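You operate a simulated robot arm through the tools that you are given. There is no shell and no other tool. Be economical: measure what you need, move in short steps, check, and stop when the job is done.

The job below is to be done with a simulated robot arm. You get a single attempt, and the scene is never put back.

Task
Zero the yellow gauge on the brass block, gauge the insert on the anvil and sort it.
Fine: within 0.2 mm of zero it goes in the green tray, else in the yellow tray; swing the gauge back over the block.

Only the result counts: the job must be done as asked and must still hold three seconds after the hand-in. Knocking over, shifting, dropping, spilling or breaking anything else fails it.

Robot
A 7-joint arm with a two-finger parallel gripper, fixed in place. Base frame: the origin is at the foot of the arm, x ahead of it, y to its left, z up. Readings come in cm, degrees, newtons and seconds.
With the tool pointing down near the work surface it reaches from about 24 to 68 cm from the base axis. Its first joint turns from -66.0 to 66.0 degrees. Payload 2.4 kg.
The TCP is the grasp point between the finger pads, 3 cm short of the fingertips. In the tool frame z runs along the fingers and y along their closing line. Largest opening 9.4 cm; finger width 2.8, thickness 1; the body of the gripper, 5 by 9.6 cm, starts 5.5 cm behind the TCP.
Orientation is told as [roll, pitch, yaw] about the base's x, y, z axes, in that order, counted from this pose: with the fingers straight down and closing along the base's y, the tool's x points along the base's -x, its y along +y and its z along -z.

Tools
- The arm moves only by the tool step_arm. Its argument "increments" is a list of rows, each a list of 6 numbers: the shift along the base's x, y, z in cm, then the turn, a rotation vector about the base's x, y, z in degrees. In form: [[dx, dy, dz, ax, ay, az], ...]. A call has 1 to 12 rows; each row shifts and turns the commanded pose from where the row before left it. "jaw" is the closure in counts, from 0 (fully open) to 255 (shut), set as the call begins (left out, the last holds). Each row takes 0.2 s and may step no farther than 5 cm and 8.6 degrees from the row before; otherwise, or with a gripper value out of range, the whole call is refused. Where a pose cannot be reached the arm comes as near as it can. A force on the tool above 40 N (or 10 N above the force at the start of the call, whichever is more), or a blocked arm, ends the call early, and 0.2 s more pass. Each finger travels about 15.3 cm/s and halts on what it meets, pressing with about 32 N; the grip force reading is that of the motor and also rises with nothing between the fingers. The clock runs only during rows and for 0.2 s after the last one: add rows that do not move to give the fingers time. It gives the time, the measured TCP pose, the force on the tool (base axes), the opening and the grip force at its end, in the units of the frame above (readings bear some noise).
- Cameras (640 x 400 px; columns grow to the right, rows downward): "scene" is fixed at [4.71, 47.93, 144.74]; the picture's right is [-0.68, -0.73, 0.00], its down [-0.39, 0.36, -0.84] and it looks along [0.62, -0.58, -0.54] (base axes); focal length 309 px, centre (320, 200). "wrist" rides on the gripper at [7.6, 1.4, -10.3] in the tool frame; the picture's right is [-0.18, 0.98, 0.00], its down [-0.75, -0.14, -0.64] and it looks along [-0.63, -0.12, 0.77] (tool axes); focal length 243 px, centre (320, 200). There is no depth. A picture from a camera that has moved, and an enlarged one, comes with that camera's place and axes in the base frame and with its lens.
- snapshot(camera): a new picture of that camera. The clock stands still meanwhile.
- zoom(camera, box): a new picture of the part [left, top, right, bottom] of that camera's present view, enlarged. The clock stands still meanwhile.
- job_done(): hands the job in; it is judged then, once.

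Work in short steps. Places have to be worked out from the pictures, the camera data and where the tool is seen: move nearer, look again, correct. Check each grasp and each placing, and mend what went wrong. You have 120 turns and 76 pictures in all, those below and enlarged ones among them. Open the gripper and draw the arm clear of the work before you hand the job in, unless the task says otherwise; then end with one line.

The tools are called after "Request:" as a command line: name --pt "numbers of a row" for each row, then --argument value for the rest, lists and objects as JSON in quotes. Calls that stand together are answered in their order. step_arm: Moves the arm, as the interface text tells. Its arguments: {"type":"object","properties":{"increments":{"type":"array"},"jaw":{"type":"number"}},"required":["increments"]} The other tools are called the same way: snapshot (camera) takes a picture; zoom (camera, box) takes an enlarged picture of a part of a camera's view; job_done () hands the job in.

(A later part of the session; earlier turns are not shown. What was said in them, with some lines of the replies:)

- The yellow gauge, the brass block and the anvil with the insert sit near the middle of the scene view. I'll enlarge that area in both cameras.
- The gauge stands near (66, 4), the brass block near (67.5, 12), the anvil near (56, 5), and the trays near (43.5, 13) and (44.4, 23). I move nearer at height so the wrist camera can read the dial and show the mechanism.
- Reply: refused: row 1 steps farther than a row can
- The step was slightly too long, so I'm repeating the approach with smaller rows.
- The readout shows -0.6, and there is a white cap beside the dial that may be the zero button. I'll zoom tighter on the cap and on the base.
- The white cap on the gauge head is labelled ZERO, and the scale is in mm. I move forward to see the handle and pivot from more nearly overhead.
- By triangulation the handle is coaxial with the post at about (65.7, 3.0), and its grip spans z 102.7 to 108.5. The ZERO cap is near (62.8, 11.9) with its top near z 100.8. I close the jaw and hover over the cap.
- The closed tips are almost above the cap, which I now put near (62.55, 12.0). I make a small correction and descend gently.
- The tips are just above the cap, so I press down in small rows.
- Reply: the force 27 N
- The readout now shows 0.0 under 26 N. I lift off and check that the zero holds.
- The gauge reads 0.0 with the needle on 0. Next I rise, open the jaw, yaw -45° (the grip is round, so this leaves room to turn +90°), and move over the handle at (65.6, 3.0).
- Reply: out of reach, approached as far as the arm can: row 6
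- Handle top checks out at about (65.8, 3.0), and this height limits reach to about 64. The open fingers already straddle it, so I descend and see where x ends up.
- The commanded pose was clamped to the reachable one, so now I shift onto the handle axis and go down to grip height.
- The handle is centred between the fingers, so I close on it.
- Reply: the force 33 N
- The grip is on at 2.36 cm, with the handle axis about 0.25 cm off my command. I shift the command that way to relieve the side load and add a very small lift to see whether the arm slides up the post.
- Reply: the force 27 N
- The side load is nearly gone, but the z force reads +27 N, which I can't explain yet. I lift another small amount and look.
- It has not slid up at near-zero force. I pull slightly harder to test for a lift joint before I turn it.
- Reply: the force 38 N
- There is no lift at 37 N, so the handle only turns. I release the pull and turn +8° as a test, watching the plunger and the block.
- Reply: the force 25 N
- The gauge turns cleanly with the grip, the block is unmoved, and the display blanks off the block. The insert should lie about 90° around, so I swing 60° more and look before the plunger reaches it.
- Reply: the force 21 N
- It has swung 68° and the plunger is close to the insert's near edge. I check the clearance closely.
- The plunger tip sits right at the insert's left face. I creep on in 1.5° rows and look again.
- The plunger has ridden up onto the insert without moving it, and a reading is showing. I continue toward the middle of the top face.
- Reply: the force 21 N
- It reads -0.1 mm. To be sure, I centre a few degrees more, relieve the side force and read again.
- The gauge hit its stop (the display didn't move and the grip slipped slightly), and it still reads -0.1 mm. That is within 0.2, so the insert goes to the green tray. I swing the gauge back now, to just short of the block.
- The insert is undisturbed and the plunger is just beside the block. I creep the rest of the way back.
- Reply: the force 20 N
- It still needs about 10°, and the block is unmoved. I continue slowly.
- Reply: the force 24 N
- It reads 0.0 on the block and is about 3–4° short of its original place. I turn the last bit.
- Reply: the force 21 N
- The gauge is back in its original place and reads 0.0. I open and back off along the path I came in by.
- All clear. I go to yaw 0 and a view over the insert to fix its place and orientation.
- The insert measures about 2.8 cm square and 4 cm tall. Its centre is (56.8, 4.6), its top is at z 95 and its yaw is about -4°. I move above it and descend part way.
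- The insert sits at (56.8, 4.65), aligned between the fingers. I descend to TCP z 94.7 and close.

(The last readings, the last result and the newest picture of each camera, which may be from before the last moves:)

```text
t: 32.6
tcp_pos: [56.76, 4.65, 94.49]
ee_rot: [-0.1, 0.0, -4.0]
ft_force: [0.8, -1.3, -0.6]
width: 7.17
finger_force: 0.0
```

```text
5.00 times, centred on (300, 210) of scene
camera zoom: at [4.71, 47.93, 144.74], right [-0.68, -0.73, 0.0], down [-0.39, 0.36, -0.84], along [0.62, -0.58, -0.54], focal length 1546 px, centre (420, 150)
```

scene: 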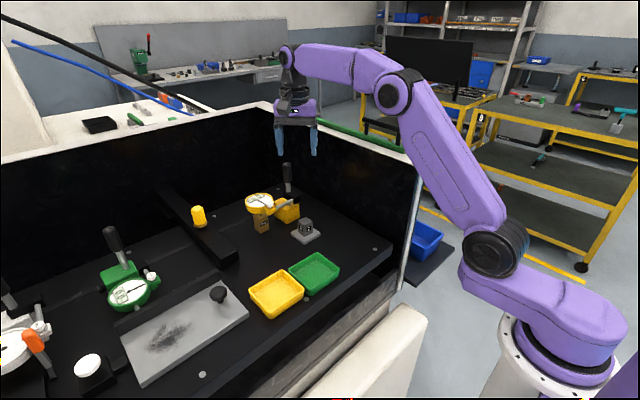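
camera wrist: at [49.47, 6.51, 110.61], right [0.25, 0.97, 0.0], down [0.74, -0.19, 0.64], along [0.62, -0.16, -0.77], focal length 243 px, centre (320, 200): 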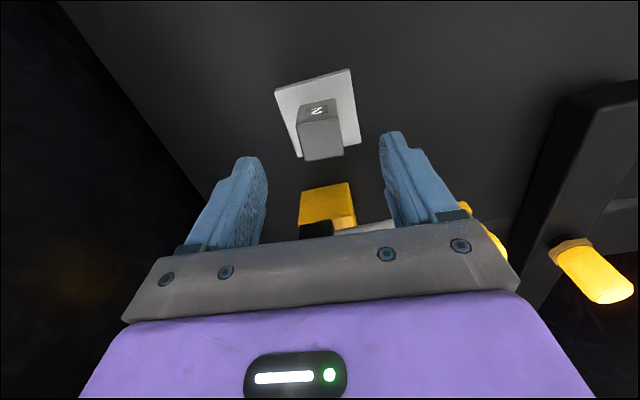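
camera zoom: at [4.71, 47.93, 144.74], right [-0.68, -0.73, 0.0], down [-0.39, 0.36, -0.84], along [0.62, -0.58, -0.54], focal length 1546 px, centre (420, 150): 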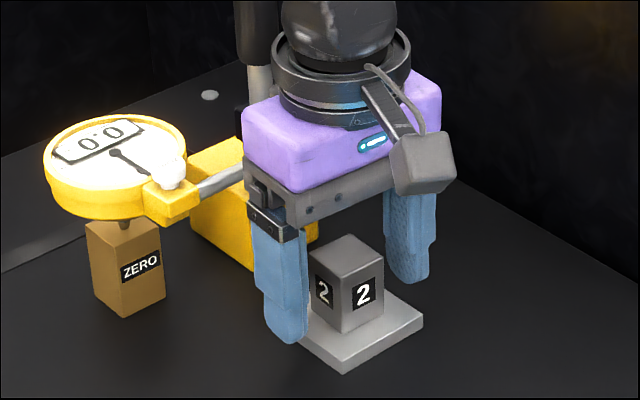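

The tips are just above the anvil's top, so I raise 0.3 for margin and close.

Request:
step_arm --pt "0 0 0.3 0 0 0"

Request:
step_arm --pt "0 0 0 0 0 0" --pt "0 0 0 0 0 0" --pt "0 0 0 0 0 0" --jaw 255

Request:
zoom --camera "scene" --box '[250, 170, 350, 250]'

```text
t: 33.0
tcp_pos: [56.76, 4.64, 94.98]
ee_rot: [-0.1, 0.0, -4.0]
ft_force: [0.1, -0.5, 0.8]
width: 7.18
finger_force: 0.1
```

```text
t: 33.8
tcp_pos: [56.78, 4.52, 94.79]
ee_rot: [0.0, 0.0, -4.1]
ft_force: [-2.0, -0.7, 2.8]
width: 3.43
finger_force: 32.0
```

```text
5.00 times, centred on (300, 210) of scene
camera zoom: at [4.71, 47.93, 144.74], right [-0.68, -0.73, 0.0], down [-0.39, 0.36, -0.84], along [0.62, -0.58, -0.54], focal length 1546 px, centre (420, 150)
```

zoom: 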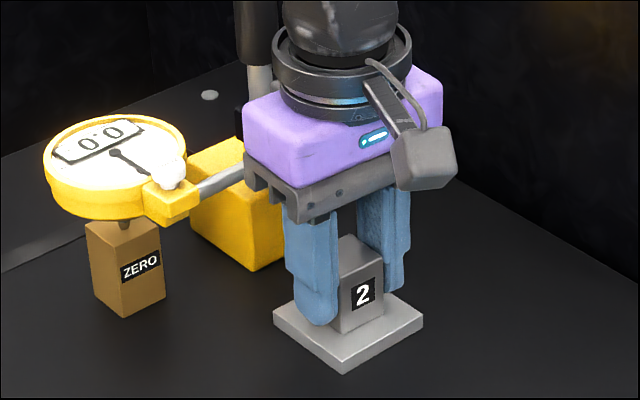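

It is gripped at 3.43 cm with 32 N. I lift straight up a little and check the hold.

Request:
step_arm --pt "0 0 0.5 0 0 0" --pt "0 0 2 0 0 0" --pt "0 0 3 0 0 0" --pt "0 0 0 0 0 0"

Request:
zoom --camera "scene" --box '[250, 160, 350, 250]'

Request:
snapshot --camera "wrist"

```text
t: 34.8
tcp_pos: [56.75, 4.71, 100.43]
ee_rot: [0.0, 0.0, -4.2]
ft_force: [-0.2, 0.2, -3.3]
width: 3.39
finger_force: 31.7
```

```text
4.44 times, centred on (300, 205) of scene
camera zoom: at [4.72, 47.93, 144.74], right [-0.68, -0.73, 0.0], down [-0.39, 0.36, -0.84], along [0.62, -0.58, -0.54], focal length 1374 px, centre (409, 178)
```

zoom: 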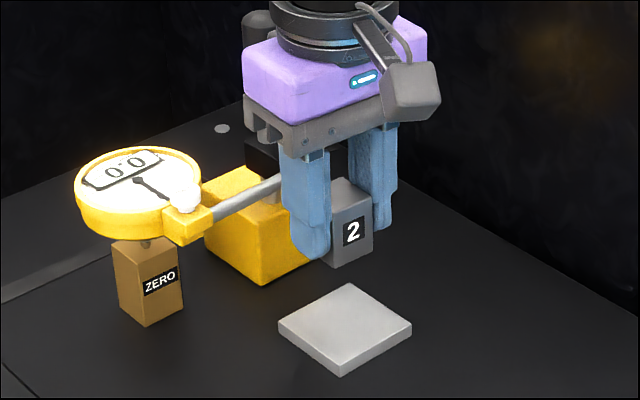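

```text
30 pictures are left
camera wrist: at [49.37, 6.71, 110.65], right [0.25, 0.97, 0.0], down [0.74, -0.19, 0.64], along [0.62, -0.16, -0.77], focal length 243 px, centre (320, 200)
```

wrist: 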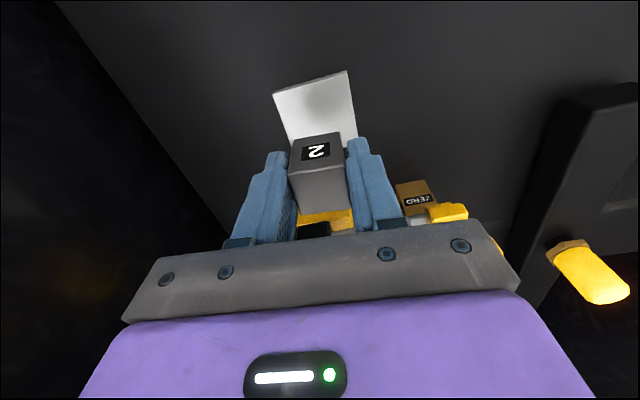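

The insert is held squarely and the anvil stayed put. I raise it and carry it towards the green tray, near (43.5, 13).

Request:
step_arm --pt "0 0 4 0 0 0" --pt "-2.5 1.5 3.5 0 0 1" --pt "-3.6 2.3 0 0 0 1" --pt "-3.6 2.3 0 0 0 1" --pt "-3.6 2.3 0 0 0 1" --pt "0 0 0 0 0 0"

Request:
snapshot --camera "wrist"

Request:
zoom --camera "scene" --box '[230, 180, 370, 330]'

```text
t: 36.2
tcp_pos: [43.32, 12.9, 107.84]
ee_rot: [0.0, 0.0, -0.1]
ft_force: [-0.4, -0.5, -3.1]
width: 3.45
finger_force: 31.9
```

```text
29 pictures are left
camera wrist: at [35.78, 14.31, 118.05], right [0.19, 0.98, 0.0], down [0.75, -0.14, 0.64], along [0.63, -0.12, -0.77], focal length 243 px, centre (320, 200)
```

wrist: 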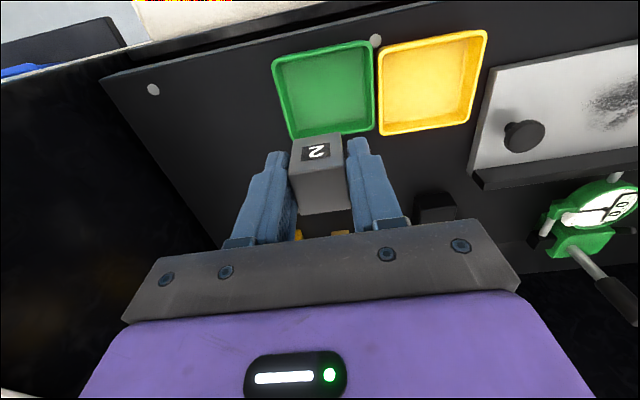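

```text
2.67 times, centred on (300, 255) of scene
camera zoom: at [4.71, 47.93, 144.74], right [-0.68, -0.73, 0.0], down [-0.39, 0.36, -0.84], along [0.62, -0.58, -0.54], focal length 824 px, centre (373, 53)
```

zoom: 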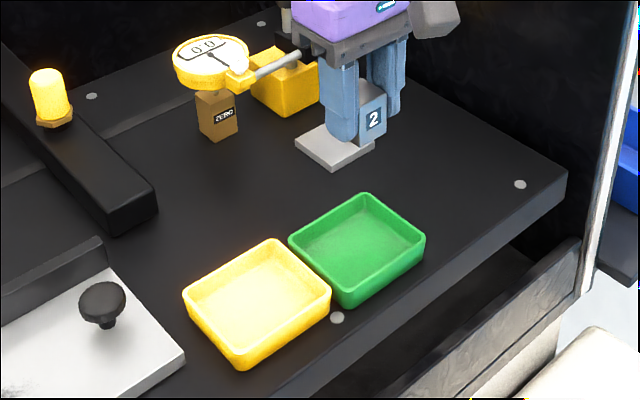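

The tray centre is at about (43.4, 13.4), with a rim near z 92.3. I align over it and descend part way.

Request:
step_arm --pt "0.1 0.5 -2 0 0 -1" --pt "0 0 -4 0 0 -1" --pt "0 0 -4 0 0 0" --pt "0 0 0 0 0 0"

Request:
snapshot --camera "wrist"

Request:
zoom --camera "scene" --box '[250, 220, 360, 320]'

```text
t: 37.2
tcp_pos: [43.6, 13.52, 97.78]
ee_rot: [0.0, 0.0, -2.1]
ft_force: [0.2, -0.7, -2.2]
width: 3.47
finger_force: 32.1
```

```text
27 pictures are left
camera wrist: at [36.0, 15.18, 107.96], right [0.22, 0.98, 0.0], down [0.75, -0.17, 0.64], along [0.63, -0.14, -0.77], focal length 243 px, centre (320, 200)
```

wrist: 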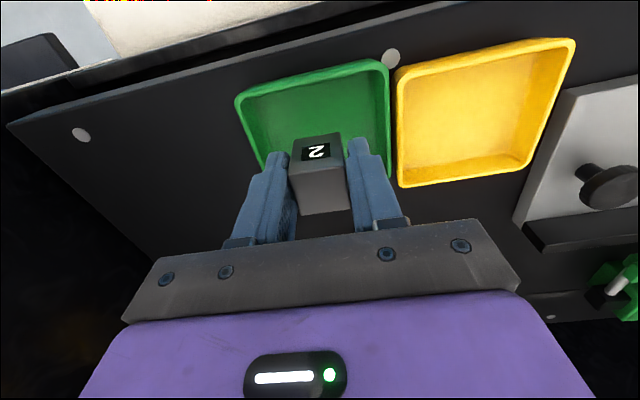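

```text
4.00 times, centred on (305, 270) of scene
camera zoom: at [4.72, 47.93, 144.74], right [-0.68, -0.73, 0.0], down [-0.39, 0.36, -0.84], along [0.62, -0.58, -0.54], focal length 1236 px, centre (380, -80)
```

zoom: 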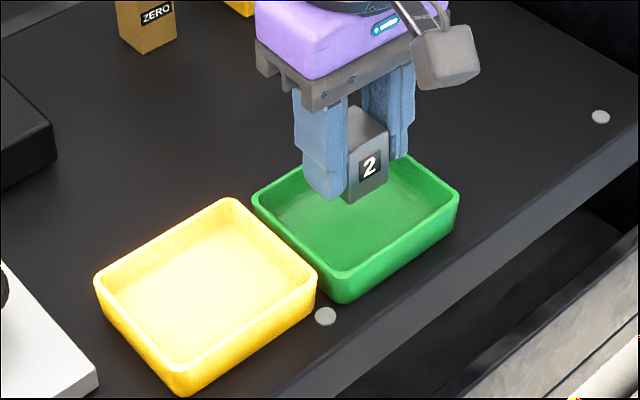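

The tray spans x 39.7–47.9 and y 9.2–18.3, so I'm nearly centred. I lower to just above the floor.

Request:
step_arm --pt "0.1 0.2 -2 0 0 0" --pt "0 0 -1 0 0 0" --pt "0 0 -0.2 0 0 0" --pt "0 0 -0.2 0 0 0" --pt "0 0 0 0 0 0"

Request:
zoom --camera "scene" --box '[270, 230, 350, 300]'

```text
t: 38.4
tcp_pos: [43.6, 13.72, 94.74]
ee_rot: [0.2, -0.1, -2.2]
ft_force: [-5.4, 0.1, 25.0]
width: 3.41
finger_force: 32.3
```

```text
5.71 times, centred on (310, 265) of scene
camera zoom: at [4.66, 47.92, 144.75], right [-0.68, -0.73, 0.0], down [-0.39, 0.36, -0.84], along [0.62, -0.58, -0.54], focal length 1766 px, centre (377, -171)
```

zoom: 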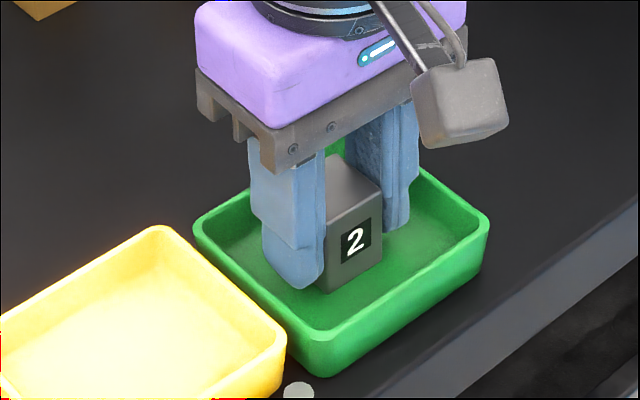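

The insert rests on the tray floor at 25 N. I ease off slightly, open to about 5 cm, which stays inside the rim, and then rise.

Request:
step_arm --pt "0 0 0.2 0 0 0" --pt "0 0 0 0 0 0"

Request:
step_arm --pt "0 0 0 0 0 0" --pt "0 0 0 0 0 0" --pt "0 0 1 0 0 0" --pt "0 0 3 0 0 0" --pt "0 0 4 0 0 0" --pt "-3 0 4 0 0 0" --pt "0 0 4 0 0 0" --pt "0 0 0 0 0 0" --jaw 120

Request:
snapshot --camera "scene"

Request:
zoom --camera "scene" --box '[230, 180, 370, 330]'

```text
t: 39.0
tcp_pos: [43.5, 13.7, 94.68]
ee_rot: [-0.1, 0.0, -2.1]
ft_force: [0.2, 1.1, -2.7]
width: 3.41
finger_force: 32.2
```

```text
t: 40.8
tcp_pos: [40.55, 13.81, 110.87]
ee_rot: [0.0, 0.0, -2.1]
ft_force: [-0.3, 0.4, 0.2]
width: 4.96
finger_force: 0.1
```

```text
24 pictures are left
```

scene: 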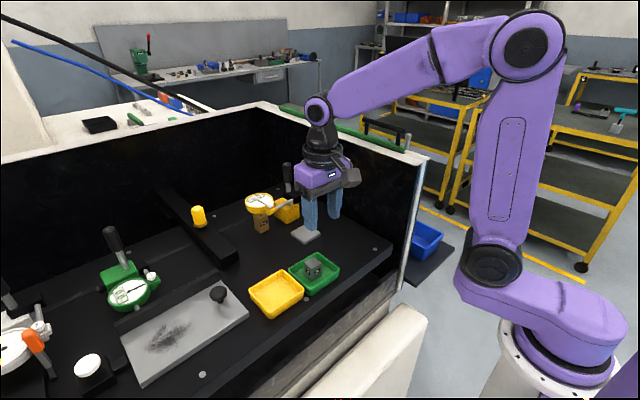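

```text
2.67 times, centred on (300, 255) of scene
camera zoom: at [4.71, 47.93, 144.74], right [-0.68, -0.73, 0.0], down [-0.39, 0.36, -0.84], along [0.62, -0.58, -0.54], focal length 824 px, centre (373, 53)
```

zoom: 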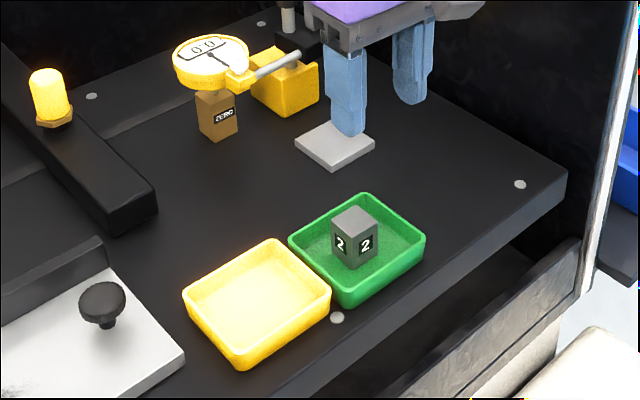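

The insert stands upright in the green tray, and the gauge sits on the block reading 0.0. I draw the arm fully clear with the jaw open.

Request:
step_arm --pt "-2 0 4.4 0 0 0" --pt "-2 0 4.4 0 0 0" --pt "-2 0 4.4 0 0 0" --pt "-2 0 4.4 0 0 0" --pt "0 0 0 0 0 0" --jaw 0

Request:
zoom --camera "scene" --box '[225, 160, 365, 300]'

```text
t: 42.0
tcp_pos: [32.61, 13.99, 128.18]
ee_rot: [0.0, 0.0, -2.1]
ft_force: [-0.5, -0.1, -0.4]
width: 9.42
finger_force: 0.1
```

```text
2.86 times, centred on (295, 230) of scene
camera zoom: at [4.71, 47.93, 144.74], right [-0.68, -0.73, 0.0], down [-0.39, 0.36, -0.84], along [0.62, -0.58, -0.54], focal length 883 px, centre (391, 114)
```

zoom: 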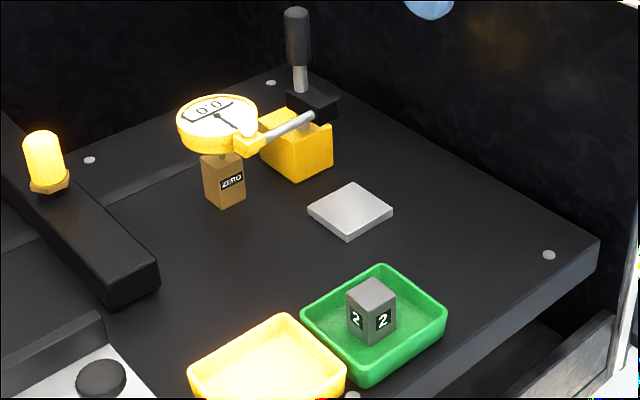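

Everything is in place and the arm is clear, so I hand in.

Request:
job_done

```text
The job is handed in.
```

I zeroed the yellow gauge on the brass block and measured the insert at -0.1 mm, so it went in the green tray; the gauge is back over the block reading 0.0.
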